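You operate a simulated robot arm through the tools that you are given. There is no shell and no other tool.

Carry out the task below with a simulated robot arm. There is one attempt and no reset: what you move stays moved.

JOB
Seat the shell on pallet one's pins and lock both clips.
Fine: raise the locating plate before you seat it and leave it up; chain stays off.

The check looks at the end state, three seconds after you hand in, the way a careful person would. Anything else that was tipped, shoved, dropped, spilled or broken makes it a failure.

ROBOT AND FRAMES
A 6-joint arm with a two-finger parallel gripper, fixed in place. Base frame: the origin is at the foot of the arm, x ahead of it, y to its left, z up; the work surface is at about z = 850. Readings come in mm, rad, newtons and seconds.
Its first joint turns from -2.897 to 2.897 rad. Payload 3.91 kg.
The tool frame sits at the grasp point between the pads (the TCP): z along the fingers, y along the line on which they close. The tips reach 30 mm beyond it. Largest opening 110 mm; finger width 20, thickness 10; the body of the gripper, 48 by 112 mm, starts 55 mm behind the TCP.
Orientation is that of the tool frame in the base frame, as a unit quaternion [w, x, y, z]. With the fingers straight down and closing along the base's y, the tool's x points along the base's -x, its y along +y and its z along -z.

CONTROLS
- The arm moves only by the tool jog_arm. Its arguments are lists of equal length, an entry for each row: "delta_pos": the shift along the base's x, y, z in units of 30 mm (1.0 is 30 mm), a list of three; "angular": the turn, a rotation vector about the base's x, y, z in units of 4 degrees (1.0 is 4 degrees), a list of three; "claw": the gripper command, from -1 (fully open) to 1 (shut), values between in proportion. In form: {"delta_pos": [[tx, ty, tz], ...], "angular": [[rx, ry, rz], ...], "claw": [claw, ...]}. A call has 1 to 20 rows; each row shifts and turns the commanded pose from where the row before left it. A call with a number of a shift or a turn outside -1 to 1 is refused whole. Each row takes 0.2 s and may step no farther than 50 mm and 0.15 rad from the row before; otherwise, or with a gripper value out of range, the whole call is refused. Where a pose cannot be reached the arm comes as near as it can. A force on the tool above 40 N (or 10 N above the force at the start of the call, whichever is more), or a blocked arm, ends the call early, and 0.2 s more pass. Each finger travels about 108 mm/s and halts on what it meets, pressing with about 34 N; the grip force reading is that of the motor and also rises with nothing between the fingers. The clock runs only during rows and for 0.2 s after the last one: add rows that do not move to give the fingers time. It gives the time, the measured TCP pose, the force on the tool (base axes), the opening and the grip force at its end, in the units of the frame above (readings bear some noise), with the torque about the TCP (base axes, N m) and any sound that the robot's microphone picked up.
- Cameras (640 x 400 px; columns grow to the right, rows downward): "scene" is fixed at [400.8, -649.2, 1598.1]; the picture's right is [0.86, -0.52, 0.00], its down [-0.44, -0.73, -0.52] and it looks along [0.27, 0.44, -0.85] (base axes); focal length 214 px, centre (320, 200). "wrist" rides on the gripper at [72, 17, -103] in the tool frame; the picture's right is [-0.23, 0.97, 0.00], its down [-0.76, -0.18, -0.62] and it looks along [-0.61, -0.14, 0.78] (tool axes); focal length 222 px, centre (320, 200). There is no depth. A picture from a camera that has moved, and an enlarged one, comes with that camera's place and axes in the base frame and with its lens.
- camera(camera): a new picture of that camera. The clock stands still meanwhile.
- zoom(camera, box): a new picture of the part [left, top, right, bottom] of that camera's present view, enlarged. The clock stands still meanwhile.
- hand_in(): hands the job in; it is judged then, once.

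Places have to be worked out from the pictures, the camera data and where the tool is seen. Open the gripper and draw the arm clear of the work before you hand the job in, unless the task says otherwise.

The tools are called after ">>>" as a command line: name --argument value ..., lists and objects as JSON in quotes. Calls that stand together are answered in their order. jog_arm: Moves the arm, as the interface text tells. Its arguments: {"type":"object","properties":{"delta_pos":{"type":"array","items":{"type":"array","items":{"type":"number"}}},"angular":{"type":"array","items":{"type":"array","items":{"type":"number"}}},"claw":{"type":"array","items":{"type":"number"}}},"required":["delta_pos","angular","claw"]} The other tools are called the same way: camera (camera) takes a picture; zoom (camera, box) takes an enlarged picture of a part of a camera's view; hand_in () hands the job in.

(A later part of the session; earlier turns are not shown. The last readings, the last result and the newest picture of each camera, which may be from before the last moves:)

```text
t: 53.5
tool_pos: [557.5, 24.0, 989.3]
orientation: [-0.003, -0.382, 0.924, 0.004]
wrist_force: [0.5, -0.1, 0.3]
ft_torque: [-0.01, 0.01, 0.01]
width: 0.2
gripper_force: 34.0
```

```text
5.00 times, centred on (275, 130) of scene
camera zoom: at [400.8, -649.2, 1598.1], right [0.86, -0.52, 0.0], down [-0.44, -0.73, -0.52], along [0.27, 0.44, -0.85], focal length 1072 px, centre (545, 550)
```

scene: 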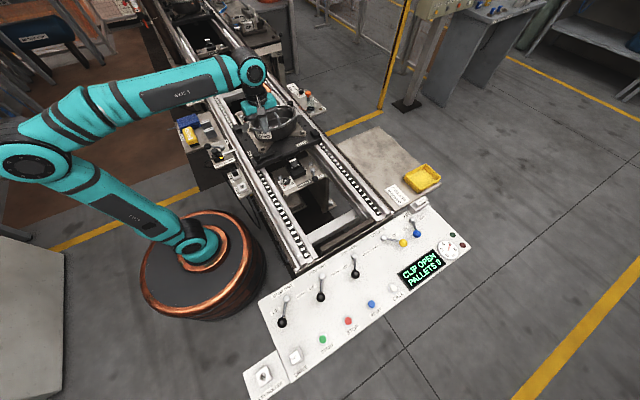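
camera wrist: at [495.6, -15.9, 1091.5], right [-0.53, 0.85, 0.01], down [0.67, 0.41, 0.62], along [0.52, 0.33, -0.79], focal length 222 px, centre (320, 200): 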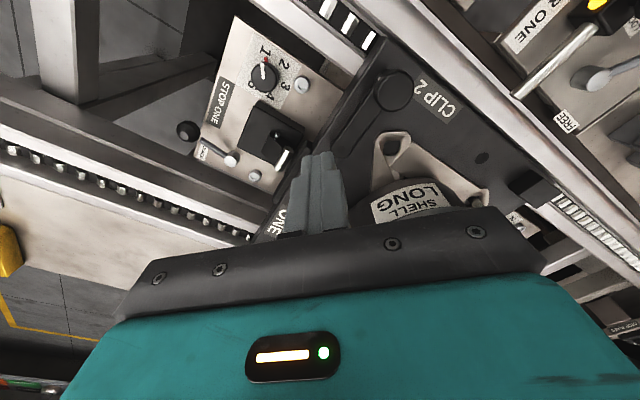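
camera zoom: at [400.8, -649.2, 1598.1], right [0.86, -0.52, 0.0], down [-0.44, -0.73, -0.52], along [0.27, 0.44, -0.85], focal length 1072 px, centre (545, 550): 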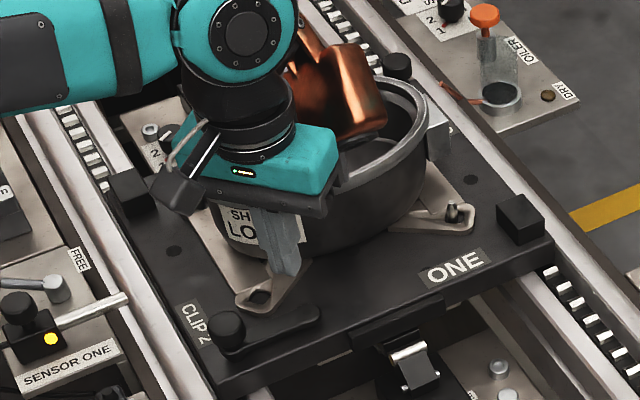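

The copper-coloured part on the gripper's far side hangs over the tub area; I need to know how low it sits before pushing toward the tub.

>>> zoom --camera "scene" --box '[240, 80, 310, 130]'

>>> zoom --camera "scene" --box '[240, 40, 340, 130]'

```text
8.00 times, centred on (275, 105) of scene
camera zoom: at [400.8, -649.2, 1598.1], right [0.86, -0.52, 0.0], down [-0.44, -0.73, -0.52], along [0.27, 0.44, -0.85], focal length 1716 px, centre (680, 960)
```

zoom: 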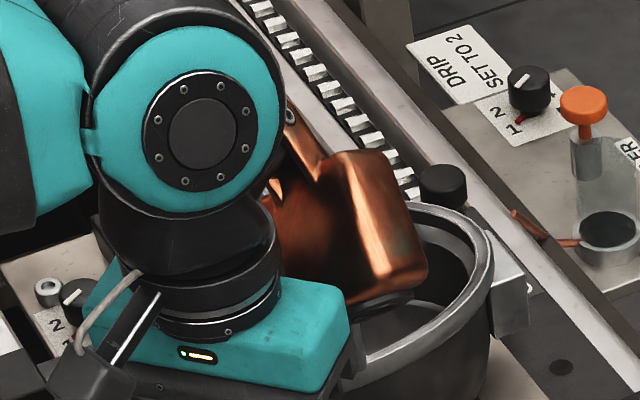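

```text
4.44 times, centred on (290, 85) of scene
camera zoom: at [400.8, -649.2, 1598.1], right [0.86, -0.52, 0.0], down [-0.44, -0.73, -0.52], along [0.27, 0.44, -0.85], focal length 953 px, centre (453, 711)
```

zoom: 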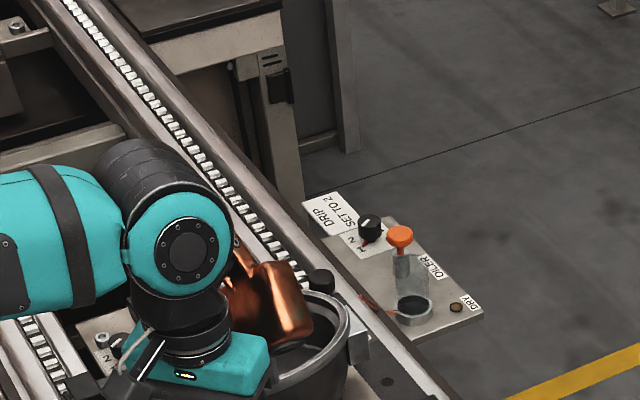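

The copper housing sits on the gripper's -x tool side, its bottom only ~50 mm above the TCP, so at this yaw it would hit the tub's handle. A safer plan: turn the tool to yaw -90° (housing and camera away from the tub) and turn the clip by its round knob at the pivot, or push the arm close to the pivot. I rotate up high while shifting over the knob.

>>> jog_arm --delta_pos '[[0, 0, 0.4], [0, 0, 0.4], [-0.12, 0.08, 0.2], [-0.12, 0.08, 0], [-0.12, 0.08, 0], [-0.12, 0.08, 0], [-0.12, 0.08, 0], [-0.12, 0.08, 0], [-0.12, 0.08, 0], [-0.12, 0.08, 0], [-0.12, 0.08, 0], [-0.12, 0.08, 0], [-0.12, 0.08, 0], [-0.12, 0.08, 0], [-0.12, 0.08, 0], [-0.12, 0.08, 0], [-0.12, 0.08, 0], [0, 0, 0], [0, 0, 0], [0, 0, 0]]' --angular '[[0, 0, -1], [0, 0, -1], [0, 0, -1], [0, 0, -1], [0, 0, -1], [0, 0, -1], [0, 0, -1], [0, 0, -1], [0, 0, -1], [0, 0, -1], [0, 0, -1], [0, 0, -1], [0, 0, -1], [0, 0, -1], [0, 0, -1], [0, 0, -1], [0, 0, -1], [0, 0, -1], [0, 0, -1], [0, 0, -1]]' --claw '[1, 1, 1, 1, 1, 1, 1, 1, 1, 1, 1, 1, 1, 1, 1, 1, 1, 1, 1, 1]'

>>> jog_arm --delta_pos '[[0, 0, 0], [0, 0, 0], [0, 0, 0], [0, 0, 0], [0, 0, 0], [0, 0, 0], [0, 0, 0], [0, 0, 0], [0, 0, 0], [0, 0, 0], [0, 0, 0], [0, 0, 0], [0, 0, 0], [0, 0, 0], [0, 0, 0]]' --angular '[[0, 0, -1], [0, 0, -1], [0, 0, -1], [0, 0, -1], [0, 0, -1], [0, 0, -1], [0, 0, -1], [0, 0, -1], [0, 0, -1], [0, 0, -1], [0, 0, -1], [0, 0, -1], [0, 0, -1], [0, 0, -0.75], [0, 0, 0]]' --claw '[0, 0, 0, 0, 0, 0, 0, 0, 0, 0, 0, 0, 0, 0, 0]'

>>> camera --camera "wrist"

>>> zoom --camera "scene" --box '[225, 80, 325, 170]'

```text
t: 57.7
tool_pos: [505.1, 60.5, 1019.8]
orientation: [0.0, 0.302, 0.953, 0.004]
wrist_force: [-0.6, 0.0, -0.2]
ft_torque: [0.01, -0.01, 0.02]
width: 0.0
gripper_force: 33.9
```

```text
t: 60.9
tool_pos: [505.8, 60.4, 1018.5]
orientation: [0.002, 0.708, 0.706, 0.005]
wrist_force: [-0.7, 0.4, 0.2]
ft_torque: [0.02, -0.03, 0.04]
width: 54.8
gripper_force: 0.1
```

```text
taken
camera wrist: at [521.4, 131.6, 1120.7], right [0.97, -0.23, 0.01], down [-0.18, -0.76, 0.62], along [-0.14, -0.6, -0.79], focal length 222 px, centre (320, 200)
```

wrist: 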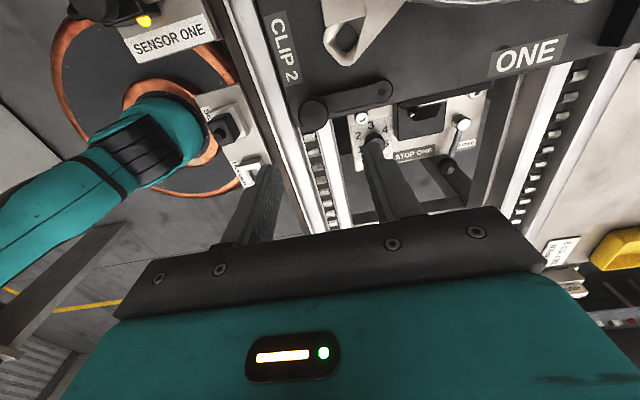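

```text
4.44 times, centred on (275, 125) of scene
camera zoom: at [400.8, -649.2, 1598.1], right [0.86, -0.52, 0.0], down [-0.44, -0.73, -0.52], along [0.27, 0.44, -0.85], focal length 953 px, centre (520, 533)
```

zoom: 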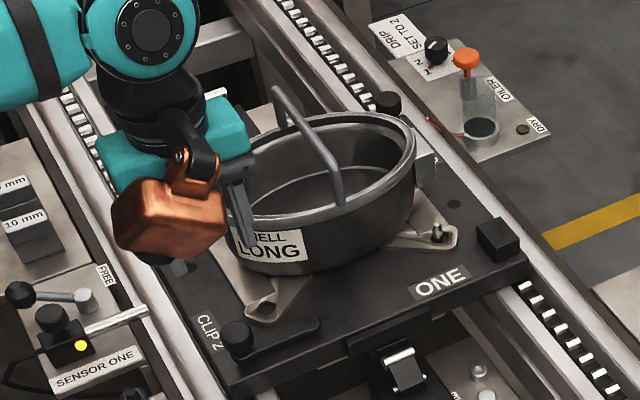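

The copper housing is now clear of the tub. The knob's centre is at about (500,61); I shift -5 mm x and descend with fingers straddling the knob, keeping the tips just above the clip arm (z≈872).

>>> jog_arm --delta_pos '[[-0.18, 0.02, -0.6], [0, 0, -0.9], [0, 0, -0.9], [0, 0, -0.7], [0, 0, -0.4], [0, 0, -0.3], [0, 0, 0], [0, 0, 0]]' --angular '[[0, 0, 0], [0, 0, 0], [0, 0, 0], [0, 0, 0], [0, 0, 0], [0, 0, 0], [0, 0, 0], [0, 0, 0]]' --claw '[0, 0, 0, 0, 0, 0, 0, 0]'

>>> camera --camera "wrist"

>>> zoom --camera "scene" --box '[225, 110, 305, 180]'

```text
t: 62.7
tool_pos: [499.7, 59.2, 904.4]
orientation: [0.002, 0.708, 0.706, 0.004]
wrist_force: [0.4, 0.0, -0.1]
ft_torque: [-0.01, -0.03, 0.02]
width: 54.8
gripper_force: 0.0
```

```text
taken
camera wrist: at [515.2, 131.1, 1007.2], right [0.97, -0.23, 0.01], down [-0.18, -0.76, 0.62], along [-0.14, -0.6, -0.79], focal length 222 px, centre (320, 200)
```

wrist: 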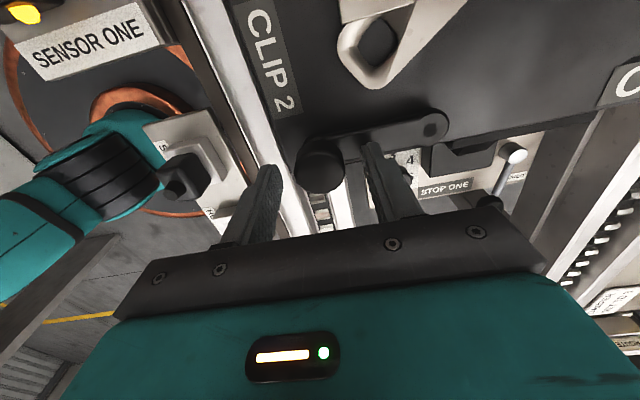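

```text
5.71 times, centred on (265, 145) of scene
camera zoom: at [400.8, -649.2, 1598.1], right [0.86, -0.52, 0.0], down [-0.44, -0.73, -0.52], along [0.27, 0.44, -0.85], focal length 1226 px, centre (634, 514)
```

zoom: 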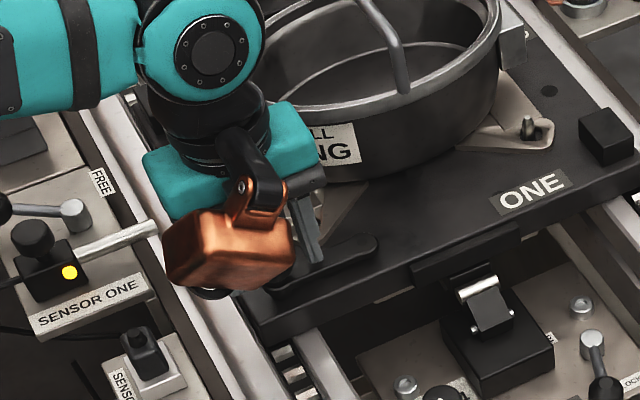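

Knob is centred between the fingers within ~3 mm. I adjust +3 mm in y, down 4 mm, and close on the knob.

>>> jog_arm --delta_pos '[[0, 0.1, -0.13], [0, 0, 0], [0, 0, 0], [0, 0, 0], [0, 0, 0], [0, 0, 0]]' --angular '[[0, 0, 0], [0, 0, 0], [0, 0, 0], [0, 0, 0], [0, 0, 0], [0, 0, 0]]' --claw '[0, 0, 0.3, 0.6, 1, 1]'

>>> camera --camera "wrist"

```text
t: 64.1
tool_pos: [500.3, 63.4, 898.6]
orientation: [0.001, 0.708, 0.706, 0.005]
wrist_force: [11.0, 0.5, 0.9]
ft_torque: [-0.01, 0.54, 0.02]
width: 31.4
gripper_force: 44.6
```

```text
taken
camera wrist: at [515.6, 134.3, 1002.9], right [0.97, -0.23, 0.01], down [-0.18, -0.76, 0.62], along [-0.14, -0.6, -0.79], focal length 222 px, centre (320, 200)
```

wrist: 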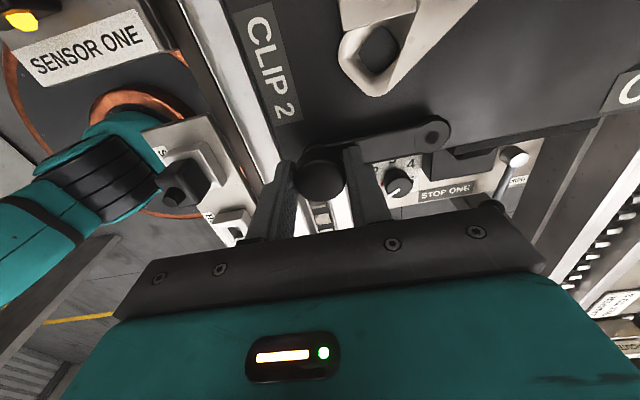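

The knob is gripped (31 mm). I ease +1 mm in x to relieve the side load and turn the tool +12° to see whether the clip arm follows.

>>> jog_arm --delta_pos '[[0.04, 0, 0], [0, 0, 0], [0, 0, 0], [0, 0, 0], [0, 0, 0]]' --angular '[[0, 0, 0], [0, 0, 1], [0, 0, 1], [0, 0, 1], [0, 0, 0]]' --claw '[1, 1, 1, 1, 1]'

>>> camera --camera "wrist"

>>> zoom --camera "scene" --box '[225, 110, 305, 180]'

```text
t: 65.3
tool_pos: [500.1, 63.0, 900.2]
orientation: [0.001, 0.629, 0.777, 0.005]
wrist_force: [3.2, -2.1, 14.7]
ft_torque: [-0.11, 0.68, 0.02]
width: 31.4
gripper_force: 44.8
```

```text
taken
camera wrist: at [500.2, 136.0, 1002.9], right [1.0, -0.02, 0.01], down [-0.02, -0.78, 0.62], along [-0.01, -0.62, -0.79], focal length 222 px, centre (320, 200)
```

wrist: 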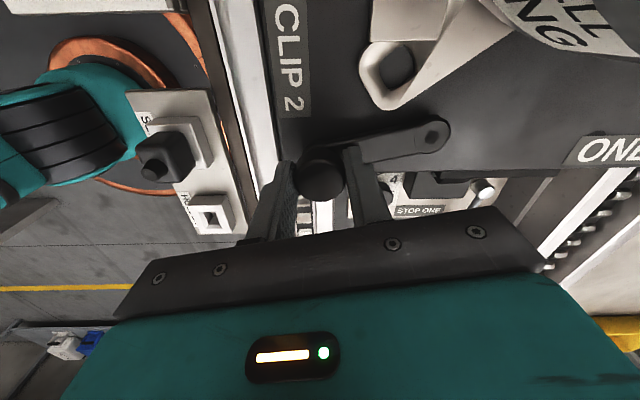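

```text
5.71 times, centred on (265, 145) of scene
camera zoom: at [400.8, -649.2, 1598.1], right [0.86, -0.52, 0.0], down [-0.44, -0.73, -0.52], along [0.27, 0.44, -0.85], focal length 1226 px, centre (634, 514)
```

zoom: 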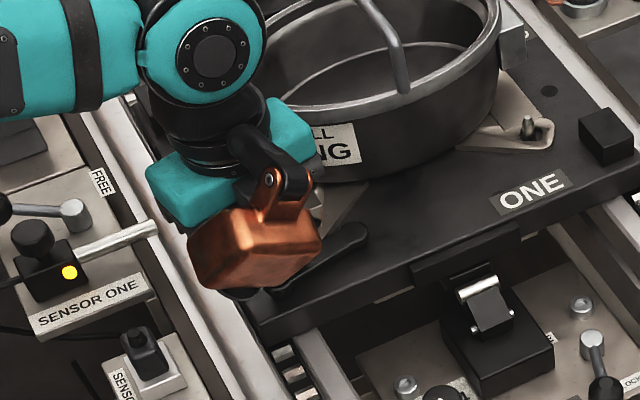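

The clip arm follows the knob. I continue turning toward 50°, with a slight 1 mm lift to ease the upward force.

>>> jog_arm --delta_pos '[[0, 0, 0.04], [0, 0, 0], [0, 0, 0], [0, 0, 0], [0, 0, 0], [0, 0, 0], [0, 0, 0], [0, 0, 0], [0, 0, 0]]' --angular '[[0, 0, 0], [0, 0, 1], [0, 0, 1], [0, 0, 1], [0, 0, 1], [0, 0, 1], [0, 0, 1], [0, 0, 1], [0, 0, 0]]' --claw '[1, 1, 1, 1, 1, 1, 1, 1, 1]'

>>> camera --camera "wrist"

>>> camera --camera "scene"

>>> zoom --camera "scene" --box '[225, 110, 305, 180]'

```text
t: 66.7
tool_pos: [499.2, 63.3, 901.3]
orientation: [-0.001, 0.505, 0.863, 0.003]
wrist_force: [-8.8, 0.4, -0.5]
ft_torque: [-0.58, 0.62, -0.01]
width: 31.3
gripper_force: 44.6
stopped in row 6: the force on the tool passed its limit at 40 N (the readings are from after the stop); the commanded pose is now the measured one
```

```text
taken
camera wrist: at [478.8, 132.7, 1004.2], right [0.96, 0.28, 0.0], down [0.22, -0.75, 0.62], along [0.18, -0.59, -0.79], focal length 222 px, centre (320, 200)
```

wrist: 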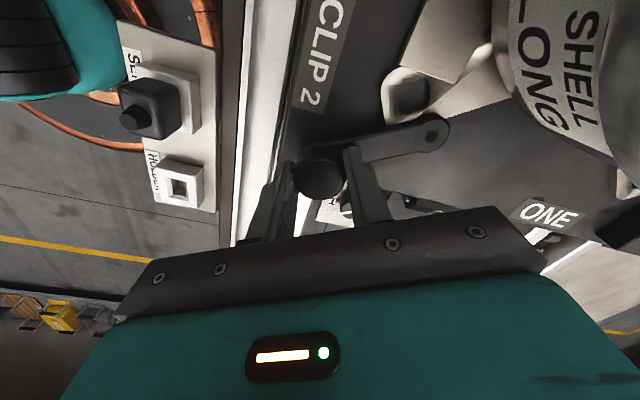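

```text
taken
```

scene: 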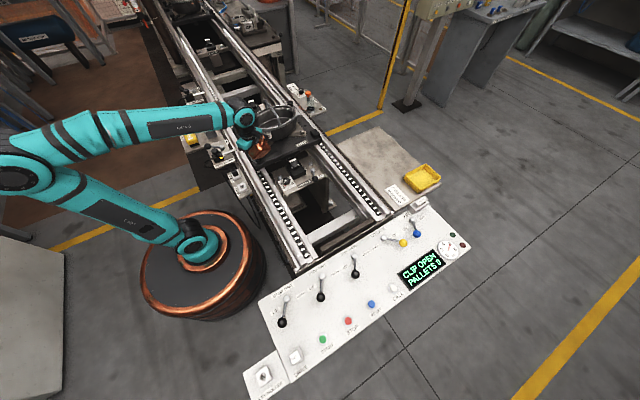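

```text
5.71 times, centred on (265, 145) of scene
camera zoom: at [400.8, -649.2, 1598.1], right [0.86, -0.52, 0.0], down [-0.44, -0.73, -0.52], along [0.27, 0.44, -0.85], focal length 1226 px, centre (634, 514)
```

zoom: 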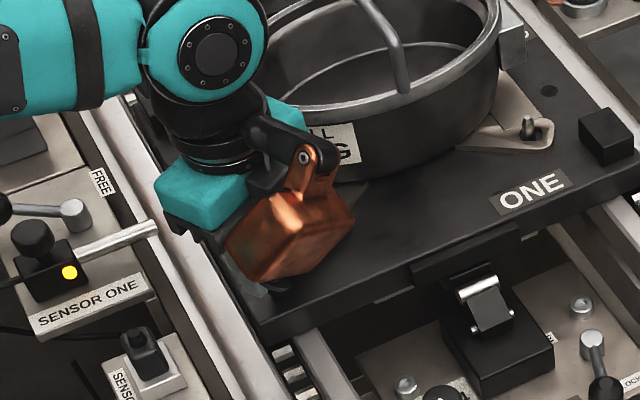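

The clip arm has turned ~29°, then the force limit tripped: either my grip centre is off the pivot or the arm met the ear's edge. I release, rise a little and look.

>>> jog_arm --delta_pos '[[0, 0, 0], [0, 0, 0], [0, 0, 0], [0, 0, 0.5], [0, 0, 1], [0, 0, 1], [0, -0.8, 1], [0, -1, 1], [0, -1, 0.5], [0, 0, 0]]' --angular '[[0, 0, 0], [0, 0, 0], [0, 0, 0], [0, 0, 0], [0, 0, 0], [0, 0, 0], [0, 0, 0], [0, 0, 0], [0, 0, 0], [0, 0, 0]]' --claw '[0.2, 0, 0, 0, 0, 0, 0, 0, 0, 0]'

>>> camera --camera "wrist"

>>> zoom --camera "scene" --box '[235, 120, 305, 170]'

```text
t: 68.8
tool_pos: [502.3, -23.1, 1049.1]
orientation: [0.0, 0.505, 0.863, 0.003]
wrist_force: [0.5, 0.6, -0.9]
ft_torque: [0.0, -0.01, -0.05]
width: 55.1
gripper_force: 0.0
```

```text
taken
camera wrist: at [481.6, 46.8, 1152.4], right [0.96, 0.28, 0.0], down [0.22, -0.75, 0.62], along [0.18, -0.59, -0.79], focal length 222 px, centre (320, 200)
```

wrist: 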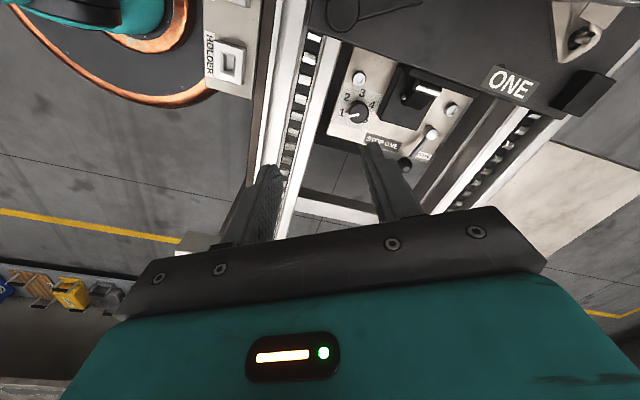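

```text
8.00 times, centred on (270, 145) of scene
camera zoom: at [400.8, -649.2, 1598.1], right [0.86, -0.52, 0.0], down [-0.44, -0.73, -0.52], along [0.27, 0.44, -0.85], focal length 1716 px, centre (720, 640)
```

zoom: 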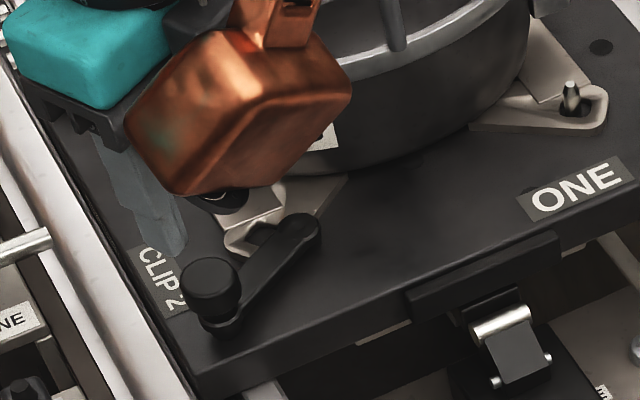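

>>> jog_arm --delta_pos '[[-0.8, -0.3, 0.5], [-0.8, -0.3, 0.5], [-0.8, -0.3, 0.5], [-0.8, -0.3, 0.5], [0, 0, 0]]' --angular '[[0, 0, 0], [0, 0, 0], [0, 0, 0], [0, 0, 0], [0, 0, 0]]' --claw '[0, 0, 0, 0, 0]'

>>> zoom --camera "scene" --box '[245, 125, 295, 165]'

>>> zoom --camera "scene" --box '[255, 132, 281, 152]'

```text
t: 70.0
tool_pos: [407.4, -60.8, 1111.6]
orientation: [-0.001, 0.506, 0.863, 0.003]
wrist_force: [-0.6, -0.7, 0.4]
ft_torque: [0.01, -0.02, -0.03]
width: 55.0
gripper_force: 0.2
```

```text
10.00 times, centred on (270, 145) of scene
camera zoom: at [400.8, -649.2, 1598.1], right [0.86, -0.52, 0.0], down [-0.44, -0.73, -0.52], along [0.27, 0.44, -0.85], focal length 2145 px, centre (820, 750)
```

zoom: 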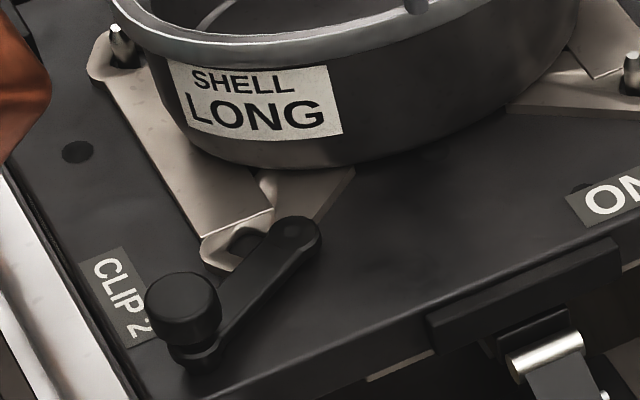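

```text
16.00 times, centred on (268, 142) of scene
camera zoom: at [400.8, -649.2, 1598.1], right [0.86, -0.52, 0.0], down [-0.44, -0.73, -0.52], along [0.27, 0.44, -0.85], focal length 3432 px, centre (1152, 1128)
```

zoom: 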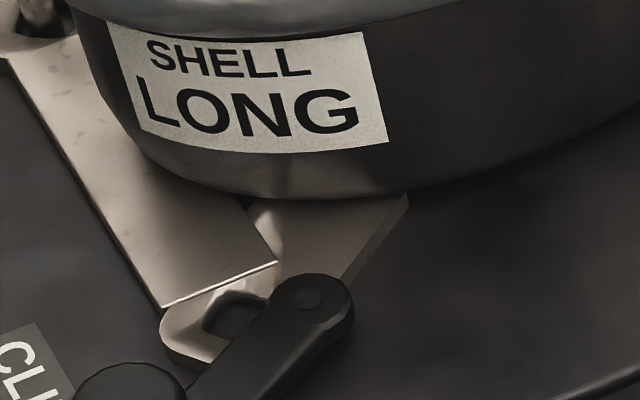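

The clip arm stays at about 31° and is passing over the ear's edge, so the stop was from grip eccentricity. I'll now push the arm with closed fingertips at a short radius instead, with the tool at yaw -90°. First I move to a point beside the arm, up high.

>>> jog_arm --delta_pos '[[0.4, 0, 0], [0.6, 0.4, 0], [0.6, 0.5, -0.4], [0.6, 0.5, -0.4], [0.6, 0.5, -0.4], [0.6, 0.5, -0.4], [0.6, 0.5, -0.5], [0.6, 0.5, -0.6], [0.23, 0.3, -0.6], [0, 0, -0.4], [0, 0, 0]]' --angular '[[0, 0, -1], [0, 0, -1], [0, 0, -1], [0, 0, -1], [0, 0, -1], [0, 0, -1], [0, 0, -1], [0, 0, -0.3], [0, 0, 0], [0, 0, 0], [0, 0, 0]]' --claw '[1, 1, 1, 1, 1, 1, 1, 1, 1, 1, 1]'

>>> camera --camera "wrist"

>>> zoom --camera "scene" --box '[235, 110, 315, 170]'

```text
t: 72.5
tool_pos: [552.2, 52.7, 1000.4]
orientation: [0.001, 0.707, 0.707, 0.003]
wrist_force: [0.1, 1.2, -0.9]
ft_torque: [0.03, -0.02, 0.02]
width: 0.0
gripper_force: 34.5
```

```text
taken
camera wrist: at [567.4, 124.1, 1102.9], right [0.97, -0.23, 0.0], down [-0.18, -0.76, 0.62], along [-0.14, -0.6, -0.79], focal length 222 px, centre (320, 200)
```

wrist: 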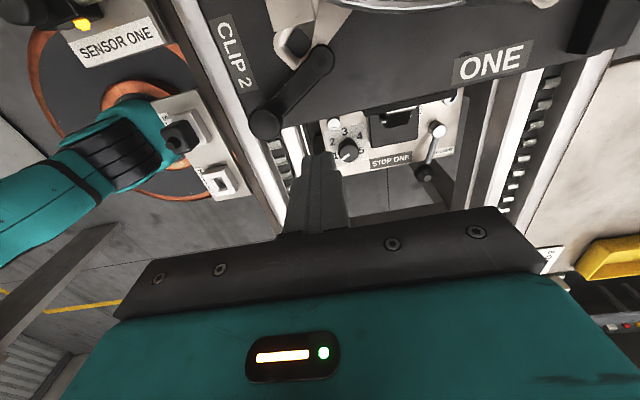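

```text
6.67 times, centred on (275, 140) of scene
camera zoom: at [400.8, -649.2, 1598.1], right [0.86, -0.52, 0.0], down [-0.44, -0.73, -0.52], along [0.27, 0.44, -0.85], focal length 1430 px, centre (620, 600)
```

zoom: 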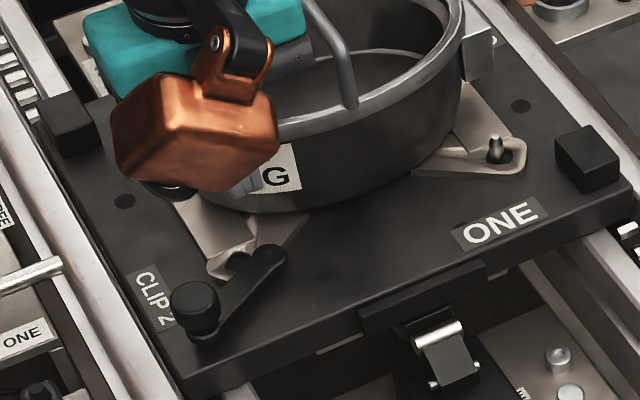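

Alignment beside the arm looks right. I descend to put the tips ~10 mm above the pallet, beside the arm on its clockwise side.

>>> jog_arm --delta_pos '[[0, -0.08, -0.9], [0, 0, -0.9], [0, 0, -0.8], [0, 0, -0.6], [0, 0, -0.4], [0, 0, 0]]' --angular '[[0, 0, 0], [0, 0, 0], [0, 0, 0], [0, 0, 0], [0, 0, 0], [0, 0, 0]]' --claw '[1, 1, 1, 1, 1, 1]'

>>> camera --camera "wrist"

>>> zoom --camera "scene" --box '[235, 110, 315, 170]'

```text
t: 73.8
tool_pos: [551.0, 52.2, 892.1]
orientation: [0.0, 0.707, 0.707, 0.003]
wrist_force: [0.2, -0.9, -0.3]
ft_torque: [0.01, 0.01, 0.01]
width: 0.0
gripper_force: 33.7
```

```text
taken
camera wrist: at [565.9, 123.4, 995.9], right [0.97, -0.23, 0.0], down [-0.18, -0.76, 0.62], along [-0.14, -0.6, -0.79], focal length 222 px, centre (320, 200)
```

wrist: 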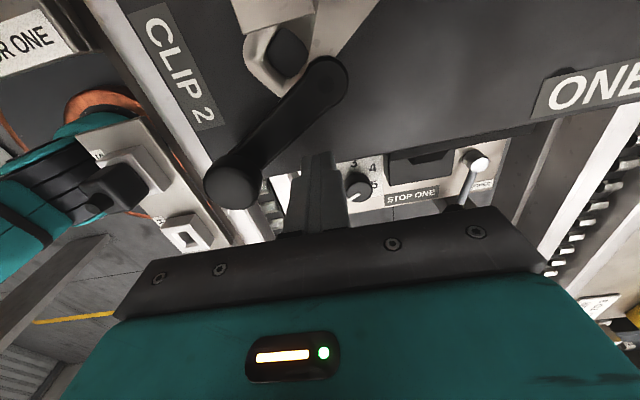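

```text
6.67 times, centred on (275, 140) of scene
camera zoom: at [400.8, -649.2, 1598.1], right [0.86, -0.52, 0.0], down [-0.44, -0.73, -0.52], along [0.27, 0.44, -0.85], focal length 1430 px, centre (620, 600)
```

zoom: 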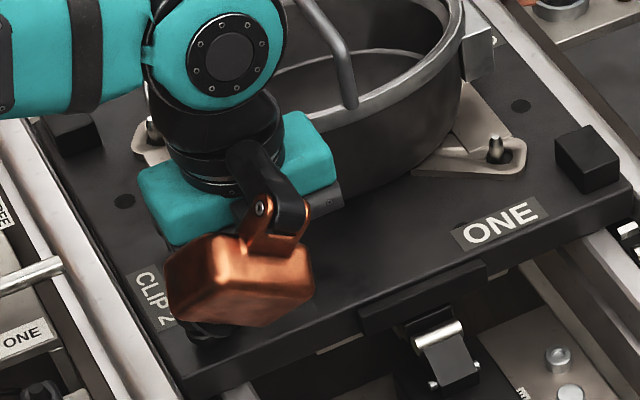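

Finger is beside the arm. I lower 2 mm and push +y (slightly -x) along the arc in small steps.

>>> jog_arm --delta_pos '[[0, 0, -0.07], [0, 0.13, 0], [0, 0.14, 0], [-0.04, 0.14, 0], [-0.05, 0.14, 0], [-0.06, 0.14, 0], [-0.07, 0.14, 0], [-0.08, 0.13, 0], [0, 0, 0]]' --angular '[[0, 0, 0], [0, 0, 0], [0, 0, 0], [0, 0, 0], [0, 0, 0], [0, 0, 0], [0, 0, 0], [0, 0, 0], [0, 0, 0]]' --claw '[1, 1, 1, 1, 1, 1, 1, 1, 1]'

>>> camera --camera "wrist"

>>> zoom --camera "scene" --box '[360, 205, 460, 275]'

```text
t: 75.8
tool_pos: [543.5, 77.3, 889.3]
orientation: [0.003, 0.707, 0.707, 0.004]
wrist_force: [34.7, -48.2, -2.6]
ft_torque: [-1.24, -0.95, 0.12]
width: 0.0
gripper_force: 33.5
stopped in row 9: the force on the tool passed its limit at 43 N (the readings are from after the stop); the commanded pose is now the measured one
```

```text
taken
camera wrist: at [558.8, 149.7, 992.4], right [0.97, -0.23, 0.01], down [-0.18, -0.76, 0.62], along [-0.13, -0.61, -0.78], focal length 222 px, centre (320, 200)
```

wrist: 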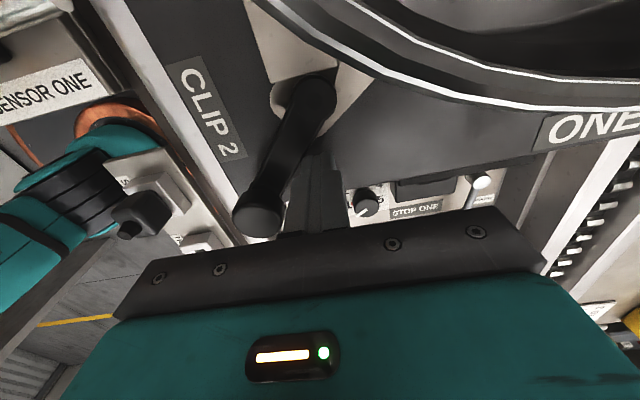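

```text
5.71 times, centred on (410, 240) of scene
camera zoom: at [400.8, -649.2, 1598.1], right [0.86, -0.52, 0.0], down [-0.44, -0.73, -0.52], along [0.27, 0.44, -0.85], focal length 1226 px, centre (-194, -29)
```

zoom: 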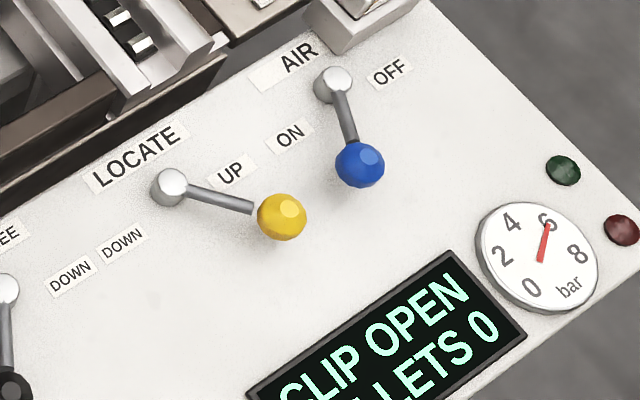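

The clip arm has swung to about 51°, right over ear E1's hole, and met a firm stop. I back away and look.

>>> jog_arm --delta_pos '[[0.2, -0.4, 0], [0.2, -0.5, 0], [0, 0, 0.6], [0, 0, 1], [0, 0, 1], [0, 0, 1], [-0.5, -0.6, 1], [-1, -0.6, 0.5], [-1, -0.6, 0.5], [-1, -0.6, 0], [-1, -0.3, 0], [0, 0, 0]]' --angular '[[0, 0, 0], [0, 0, 0], [0, 0, 0], [0, 0, 0], [0, 0, 0], [0, 0, 0], [0, 0, 0], [0, 0, 0], [0, 0, 0], [0, 0, 0], [0, 0, 0], [0, 0, 0]]' --claw '[1, 1, 1, 1, 1, 1, 1, 1, 1, 1, 1, 1]'

>>> zoom --camera "scene" --box '[245, 125, 295, 165]'

>>> zoom --camera "scene" --box '[225, 85, 325, 170]'

>>> zoom --camera "scene" --box '[275, 110, 315, 140]'

```text
t: 78.4
tool_pos: [420.4, -26.9, 1059.1]
orientation: [0.002, 0.706, 0.708, 0.005]
wrist_force: [-1.1, -0.3, -0.6]
ft_torque: [0.0, -0.02, -0.01]
width: 0.0
gripper_force: 34.4
```

```text
10.00 times, centred on (270, 145) of scene
camera zoom: at [400.8, -649.2, 1598.1], right [0.86, -0.52, 0.0], down [-0.44, -0.73, -0.52], along [0.27, 0.44, -0.85], focal length 2145 px, centre (820, 750)
```

zoom: 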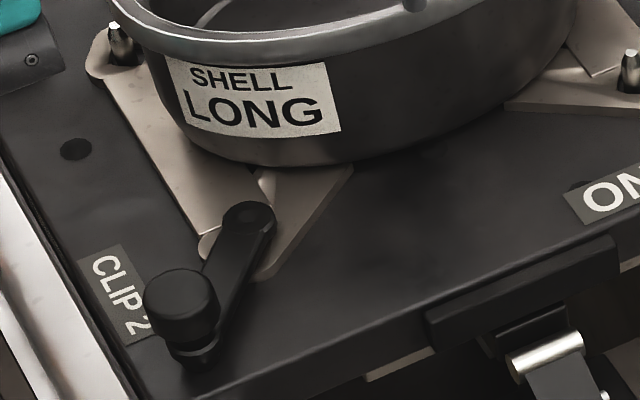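

```text
4.71 times, centred on (275, 128) of scene
camera zoom: at [400.8, -649.2, 1598.1], right [0.86, -0.52, 0.0], down [-0.44, -0.73, -0.52], along [0.27, 0.44, -0.85], focal length 1009 px, centre (532, 541)
```

zoom: 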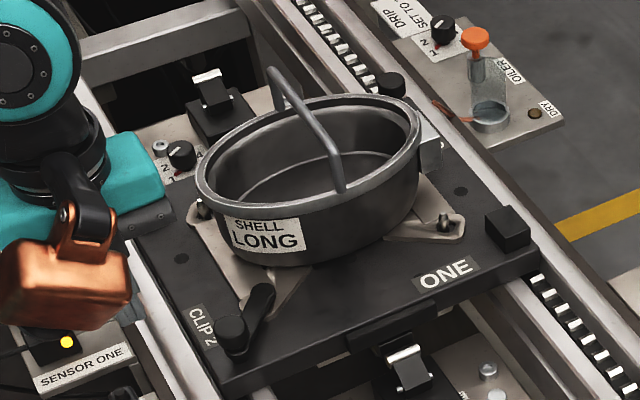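

```text
13.33 times, centred on (295, 125) of scene
camera zoom: at [400.8, -649.2, 1598.1], right [0.86, -0.52, 0.0], down [-0.44, -0.73, -0.52], along [0.27, 0.44, -0.85], focal length 2860 px, centre (653, 1200)
```

zoom: 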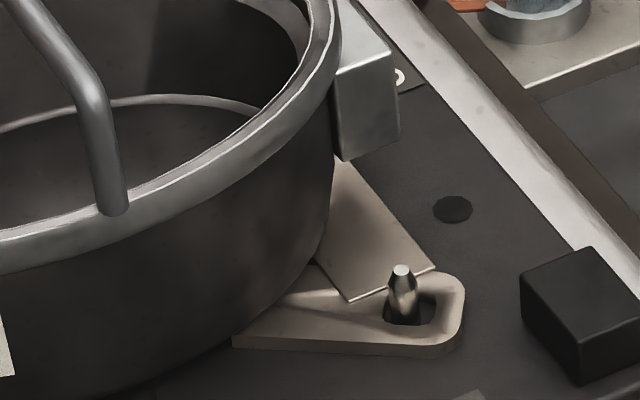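

Clip 2's arm now lies squarely over ear E1 and stayed there. By symmetry, clip 1's pivot is near (802,322) with its arm along -x; I'll push it -y at x≈760 with the tool at yaw +90° (housing away from the tub). I travel high over the tub while turning.

>>> jog_arm --delta_pos '[[0, 0, 0.6], [0, 0, 0.7], [0.2, 0.2, 0.5], [0.3, 0.34, 0.2], [0.3, 0.34, 0], [0.3, 0.34, 0], [0.3, 0.34, 0], [0.3, 0.34, 0], [0.3, 0.34, 0], [0.3, 0.34, 0], [0.3, 0.34, 0], [0.3, 0.34, 0], [0.3, 0.34, 0], [0.3, 0.34, 0], [0.3, 0.34, 0], [0.3, 0.34, 0], [0.3, 0.34, 0], [0.3, 0.34, 0], [0.3, 0.34, 0], [0.3, 0.34, 0]]' --angular '[[0, 0, 1], [0, 0, 1], [0, 0, 1], [0, 0, 1], [0, 0, 1], [0, 0, 1], [0, 0, 1], [0, 0, 1], [0, 0, 1], [0, 0, 1], [0, 0, 1], [0, 0, 1], [0, 0, 1], [0, 0, 1], [0, 0, 1], [0, 0, 1], [0, 0, 1], [0, 0, 1], [0, 0, 1], [0, 0, 1]]' --claw '[1, 1, 1, 1, 1, 1, 1, 1, 1, 1, 1, 1, 1, 1, 1, 1, 1, 1, 1, 1]'

>>> jog_arm --delta_pos '[[0.3, 0.34, 0], [0.3, 0.34, 0], [0.3, 0.34, 0], [0.3, 0.34, 0], [0.3, 0.34, 0], [0.3, 0.34, 0], [0.3, 0.34, 0], [0.3, 0.34, 0], [0.3, 0.34, 0], [0.3, 0.34, 0], [0.3, 0.34, 0], [0.3, 0.34, 0], [0.3, 0.34, 0], [0.3, 0.34, 0], [0.3, 0.34, 0], [0.3, 0.34, 0], [0.3, 0.34, 0], [0.3, 0.34, 0], [0.3, 0.34, 0], [0.3, 0.34, 0]]' --angular '[[0, 0, 1], [0, 0, 1], [0, 0, 1], [0, 0, 1], [0, 0, 1], [0, 0, 1], [0, 0, 1], [0, 0, 1], [0, 0, 1], [0, 0, 1], [0, 0, 1], [0, 0, 1], [0, 0, 1], [0, 0, 1], [0, 0, 1], [0, 0, 1], [0, 0, 1], [0, 0, 1], [0, 0, 1], [0, 0, 1]]' --claw '[1, 1, 1, 1, 1, 1, 1, 1, 1, 1, 1, 1, 1, 1, 1, 1, 1, 1, 1, 1]'

>>> jog_arm --delta_pos '[[0, 0, 0], [0, 0, 0], [0, 0, 0], [0, 0, 0], [0, 0, 0], [0, 0, 0]]' --angular '[[0, 0, 1], [0, 0, 1], [0, 0, 1], [0, 0, 1], [0, 0, 1], [0, 0, 0]]' --claw '[1, 1, 1, 1, 1, 1]'

>>> camera --camera "wrist"

>>> camera --camera "scene"

```text
t: 82.6
tool_pos: [578.7, 152.3, 1118.4]
orientation: [0.0, 0.086, 0.996, 0.005]
wrist_force: [0.7, 0.1, 0.0]
ft_torque: [0.0, -0.01, -0.01]
width: 0.0
gripper_force: 34.0
```

```text
t: 86.8
tool_pos: [758.6, 356.7, 1117.9]
orientation: [-0.004, -0.575, 0.818, 0.002]
wrist_force: [-0.6, -0.9, 0.1]
ft_torque: [0.02, 0.01, 0.01]
width: 0.0
gripper_force: 33.8
```

```text
t: 88.2
tool_pos: [758.1, 355.4, 1118.2]
orientation: [0.004, 0.708, -0.707, -0.002]
wrist_force: [-0.6, -0.7, -1.0]
ft_torque: [0.0, 0.01, -0.02]
width: 0.0
gripper_force: 33.8
```

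```text
taken
camera wrist: at [742.0, 282.6, 1220.9], right [-0.97, 0.22, 0.01], down [0.18, 0.76, 0.62], along [0.13, 0.6, -0.79], focal length 222 px, centre (320, 200)
```

wrist: 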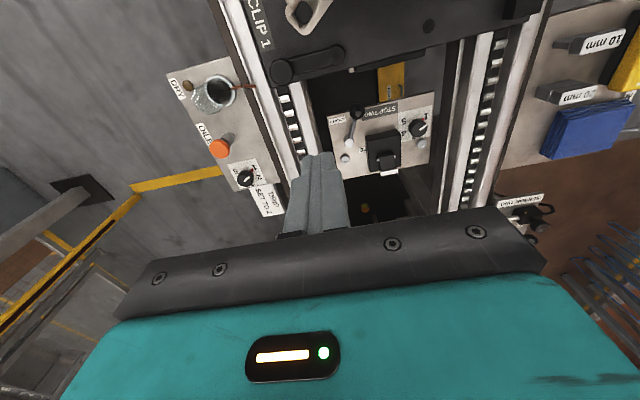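

```text
taken
```

scene: 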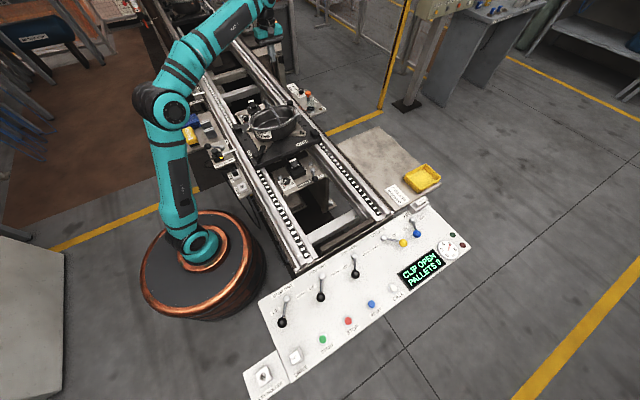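

>>> zoom --camera "wrist" --box '[230, 0, 400, 110]'

>>> zoom --camera "scene" --box '[225, 60, 325, 150]'

```text
3.64 times, centred on (315, 55) of wrist
camera zoom: at [742.0, 282.6, 1220.9], right [-0.97, 0.22, 0.01], down [0.18, 0.76, 0.62], along [0.13, 0.6, -0.79], focal length 808 px, centre (338, 727)
```

zoom: 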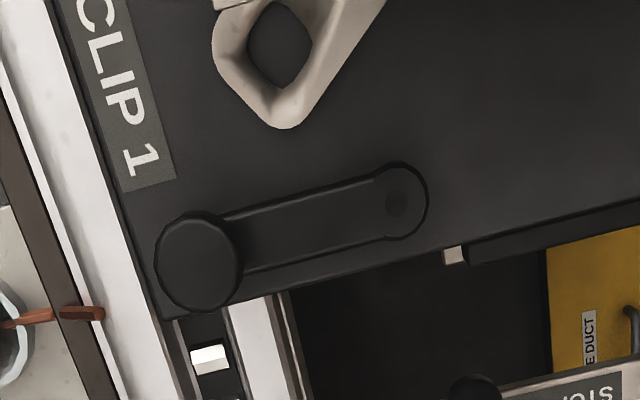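

```text
4.44 times, centred on (275, 105) of scene
camera zoom: at [400.8, -649.2, 1598.1], right [0.86, -0.52, 0.0], down [-0.44, -0.73, -0.52], along [0.27, 0.44, -0.85], focal length 953 px, centre (520, 622)
```

zoom: 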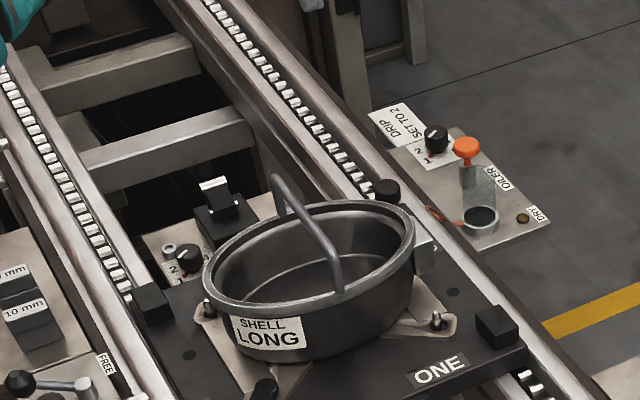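

Clip 1 measured: pivot (801,320), arm tip (726,320), ear E4 hole (756,268). I descend at (760,353) on the arm's +y side.

>>> jog_arm --delta_pos '[[0.07, -0.05, -0.5], [0, 0, -1], [0, 0, -1], [0, 0, -1], [0, 0, -1], [0, 0, -1], [0, 0, -1], [0, 0, -0.6], [0, 0, -0.3], [0, 0, 0], [0, 0, 0]]' --angular '[[0, 0, 0], [0, 0, 0], [0, 0, 0], [0, 0, 0], [0, 0, 0], [0, 0, 0], [0, 0, 0], [0, 0, 0], [0, 0, 0], [0, 0, 0], [0, 0, 0]]' --claw '[1, 1, 1, 1, 1, 1, 1, 1, 1, 1, 1]'

>>> camera --camera "wrist"

>>> zoom --camera "scene" --box '[225, 60, 325, 150]'

```text
t: 90.6
tool_pos: [759.5, 352.7, 894.8]
orientation: [0.005, 0.708, -0.706, -0.003]
wrist_force: [0.5, 0.2, 0.4]
ft_torque: [-0.01, 0.01, 0.02]
width: 0.0
gripper_force: 34.2
```

```text
taken
camera wrist: at [743.6, 280.5, 998.7], right [-0.97, 0.22, 0.01], down [0.18, 0.76, 0.62], along [0.13, 0.6, -0.79], focal length 222 px, centre (320, 200)
```

wrist: 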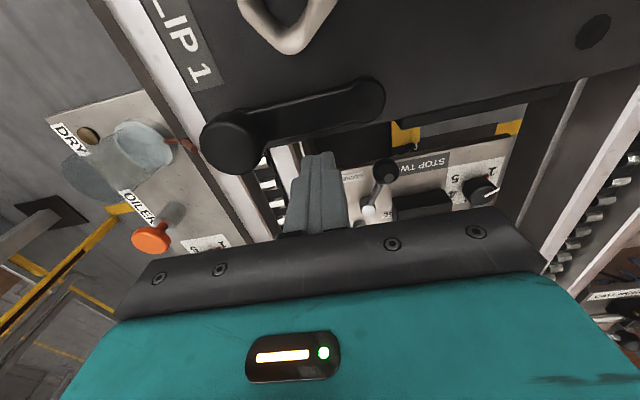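

```text
4.44 times, centred on (275, 105) of scene
camera zoom: at [400.8, -649.2, 1598.1], right [0.86, -0.52, 0.0], down [-0.44, -0.73, -0.52], along [0.27, 0.44, -0.85], focal length 953 px, centre (520, 622)
```

zoom: 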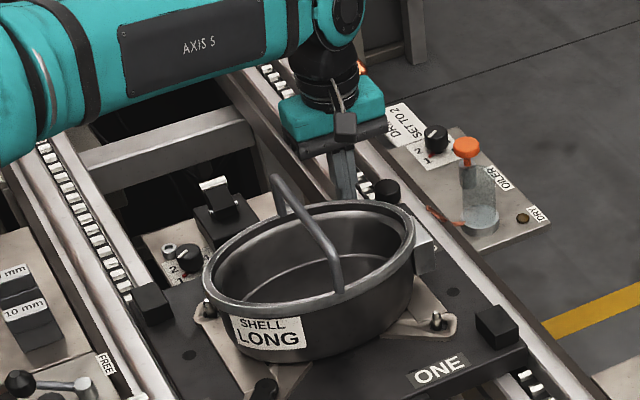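

Finger is beside clip 1's arm. I lower 5 mm and push -y in small steps to ~309.

>>> jog_arm --delta_pos '[[0, 0, -0.17], [0, -0.14, 0], [0, -0.14, 0], [0, -0.14, 0], [0, -0.14, 0], [0, -0.14, 0], [0, -0.14, 0], [0, -0.14, 0], [0, -0.14, 0], [0.02, -0.14, 0], [0.03, -0.14, 0], [0, 0, 0]]' --angular '[[0, 0, 0], [0, 0, 0], [0, 0, 0], [0, 0, 0], [0, 0, 0], [0, 0, 0], [0, 0, 0], [0, 0, 0], [0, 0, 0], [0, 0, 0], [0, 0, 0], [0, 0, 0]]' --claw '[1, 1, 1, 1, 1, 1, 1, 1, 1, 1, 1, 1]'

>>> camera --camera "wrist"

>>> zoom --camera "scene" --box '[360, 205, 460, 275]'

```text
t: 93.2
tool_pos: [761.8, 312.6, 890.1]
orientation: [0.005, 0.708, -0.706, -0.001]
wrist_force: [-0.9, 4.4, -0.1]
ft_torque: [0.09, 0.05, 0.02]
width: 0.0
gripper_force: 33.9
```

```text
taken
camera wrist: at [744.4, 240.0, 993.4], right [-0.97, 0.22, 0.01], down [0.18, 0.76, 0.62], along [0.13, 0.6, -0.79], focal length 222 px, centre (320, 200)
```

wrist: 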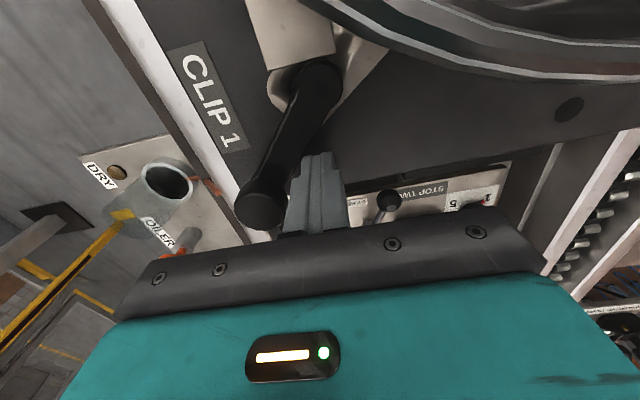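

```text
5.71 times, centred on (410, 240) of scene
camera zoom: at [400.8, -649.2, 1598.1], right [0.86, -0.52, 0.0], down [-0.44, -0.73, -0.52], along [0.27, 0.44, -0.85], focal length 1226 px, centre (-194, -29)
```

zoom: 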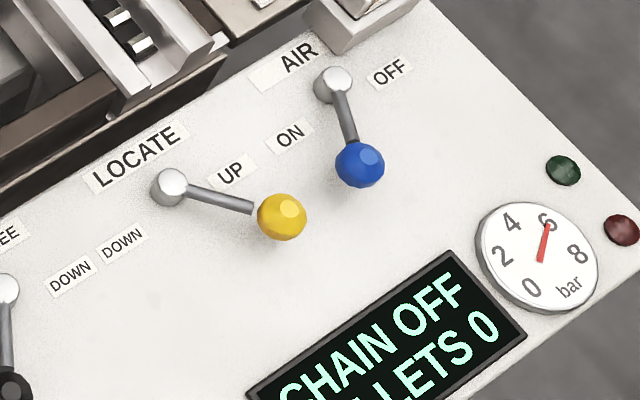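

The display has returned to "CHAIN OFF", so both clips register as closed. Force is only 4 N, so I push gently to the firm stop as for clip 2.

>>> jog_arm --delta_pos '[[0, -0.05, 0], [0, -0.05, 0], [0, -0.05, 0], [0, 0, 0]]' --angular '[[0, 0, 0], [0, 0, 0], [0, 0, 0], [0, 0, 0]]' --claw '[1, 1, 1, 1]'

```text
t: 94.2
tool_pos: [760.5, 310.2, 891.5]
orientation: [0.004, 0.709, -0.705, -0.001]
wrist_force: [-11.2, 3.2, -0.1]
ft_torque: [0.12, 0.26, -0.03]
width: 0.0
gripper_force: 34.0
```

>>> jog_arm --delta_pos '[[0, -0.05, 0], [0, -0.05, 0], [0, 0, 0]]' --angular '[[0, 0, 0], [0, 0, 0], [0, 0, 0]]' --claw '[1, 1, 1]'

>>> camera --camera "wrist"

```text
t: 95.0
tool_pos: [761.5, 307.9, 891.1]
orientation: [0.004, 0.708, -0.706, -0.002]
wrist_force: [-10.2, 36.4, 1.1]
ft_torque: [0.82, 0.24, 0.25]
width: 0.0
gripper_force: 34.6
```

```text
taken
camera wrist: at [744.9, 234.9, 993.5], right [-0.97, 0.22, 0.01], down [0.18, 0.76, 0.62], along [0.13, 0.61, -0.78], focal length 222 px, centre (320, 200)
```

wrist: 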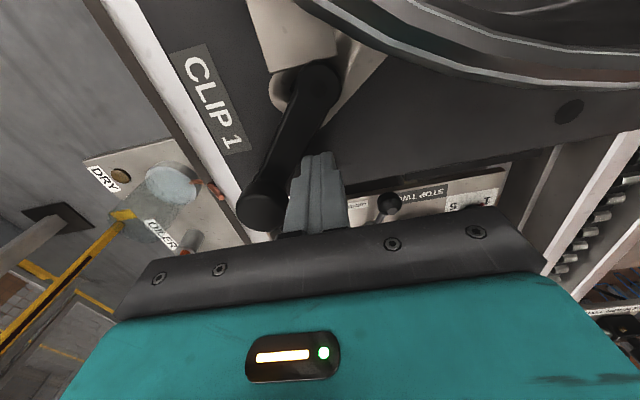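

Clip 1 is at its stop (36 N). I back off, rise and inspect.

>>> jog_arm --delta_pos '[[0, 0.4, 0], [0, 0.6, 0], [0, 0, 0.6], [0, 0, 1], [0, 0, 1], [0, 0, 1], [0, 0, 1], [0, 0, 1], [0, 0, 1], [0, 0, 1], [0, 0, 1], [0, 0, 0.6], [0, 0, 0]]' --angular '[[0, 0, 0], [0, 0, 0], [0, 0, 0], [0, 0, 0], [0, 0, 0], [0, 0, 0], [0, 0, 0], [0, 0, 0], [0, 0, 0], [0, 0, 0], [0, 0, 0], [0, 0, 0], [0, 0, 0]]' --claw '[1, 1, 1, 1, 1, 1, 1, 1, 1, 1, 1, 0, -0.5]'

>>> camera --camera "wrist"

>>> camera --camera "scene"

>>> zoom --camera "scene" --box '[225, 85, 325, 170]'

>>> zoom --camera "wrist" --box '[220, 0, 400, 110]'

```text
t: 97.8
tool_pos: [762.0, 335.2, 1166.4]
orientation: [0.004, 0.708, -0.707, -0.003]
wrist_force: [-0.2, 0.5, -0.8]
ft_torque: [-0.04, 0.03, -0.01]
width: 82.4
gripper_force: 0.1
```

```text
taken
camera wrist: at [744.6, 262.6, 1269.6], right [-0.97, 0.22, 0.01], down [0.18, 0.76, 0.62], along [0.13, 0.6, -0.79], focal length 222 px, centre (320, 200)
```

wrist: 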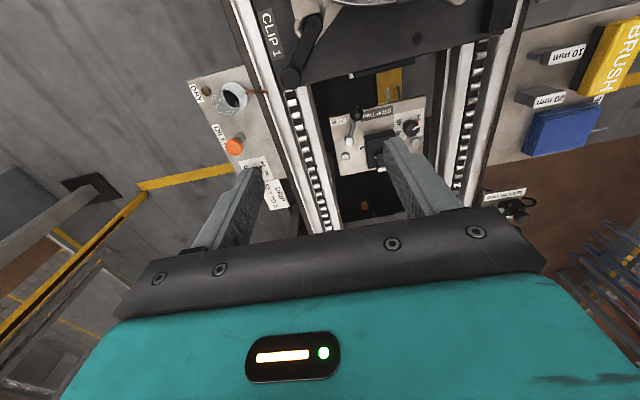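

```text
taken
```

scene: 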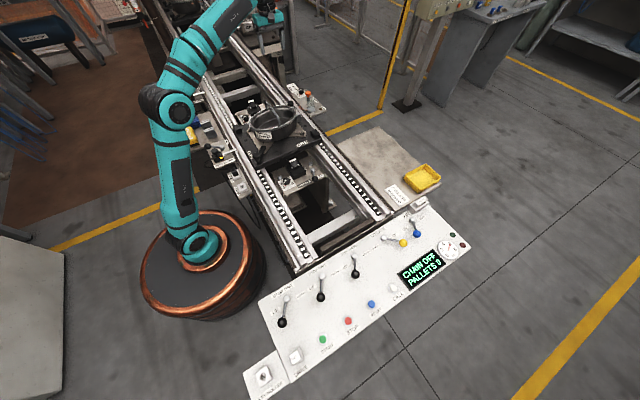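

```text
4.71 times, centred on (275, 128) of scene
camera zoom: at [400.8, -649.2, 1598.1], right [0.86, -0.52, 0.0], down [-0.44, -0.73, -0.52], along [0.27, 0.44, -0.85], focal length 1009 px, centre (532, 541)
```

zoom: 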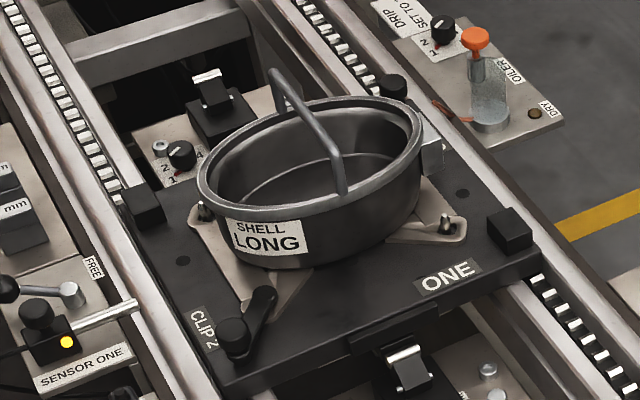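

```text
3.56 times, centred on (310, 55) of wrist
camera zoom: at [744.6, 262.6, 1269.6], right [-0.97, 0.22, 0.01], down [0.18, 0.76, 0.62], along [0.13, 0.6, -0.79], focal length 790 px, centre (356, 716)
```

zoom: 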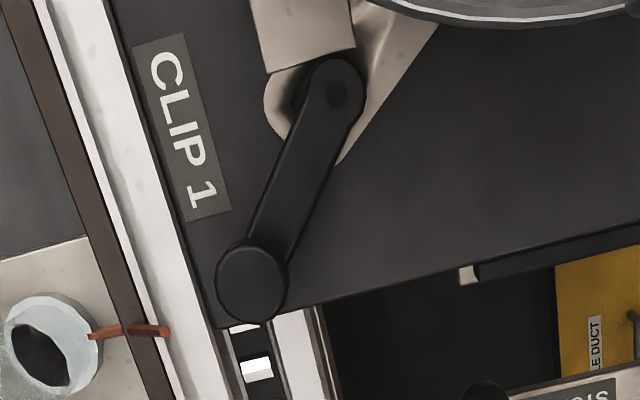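

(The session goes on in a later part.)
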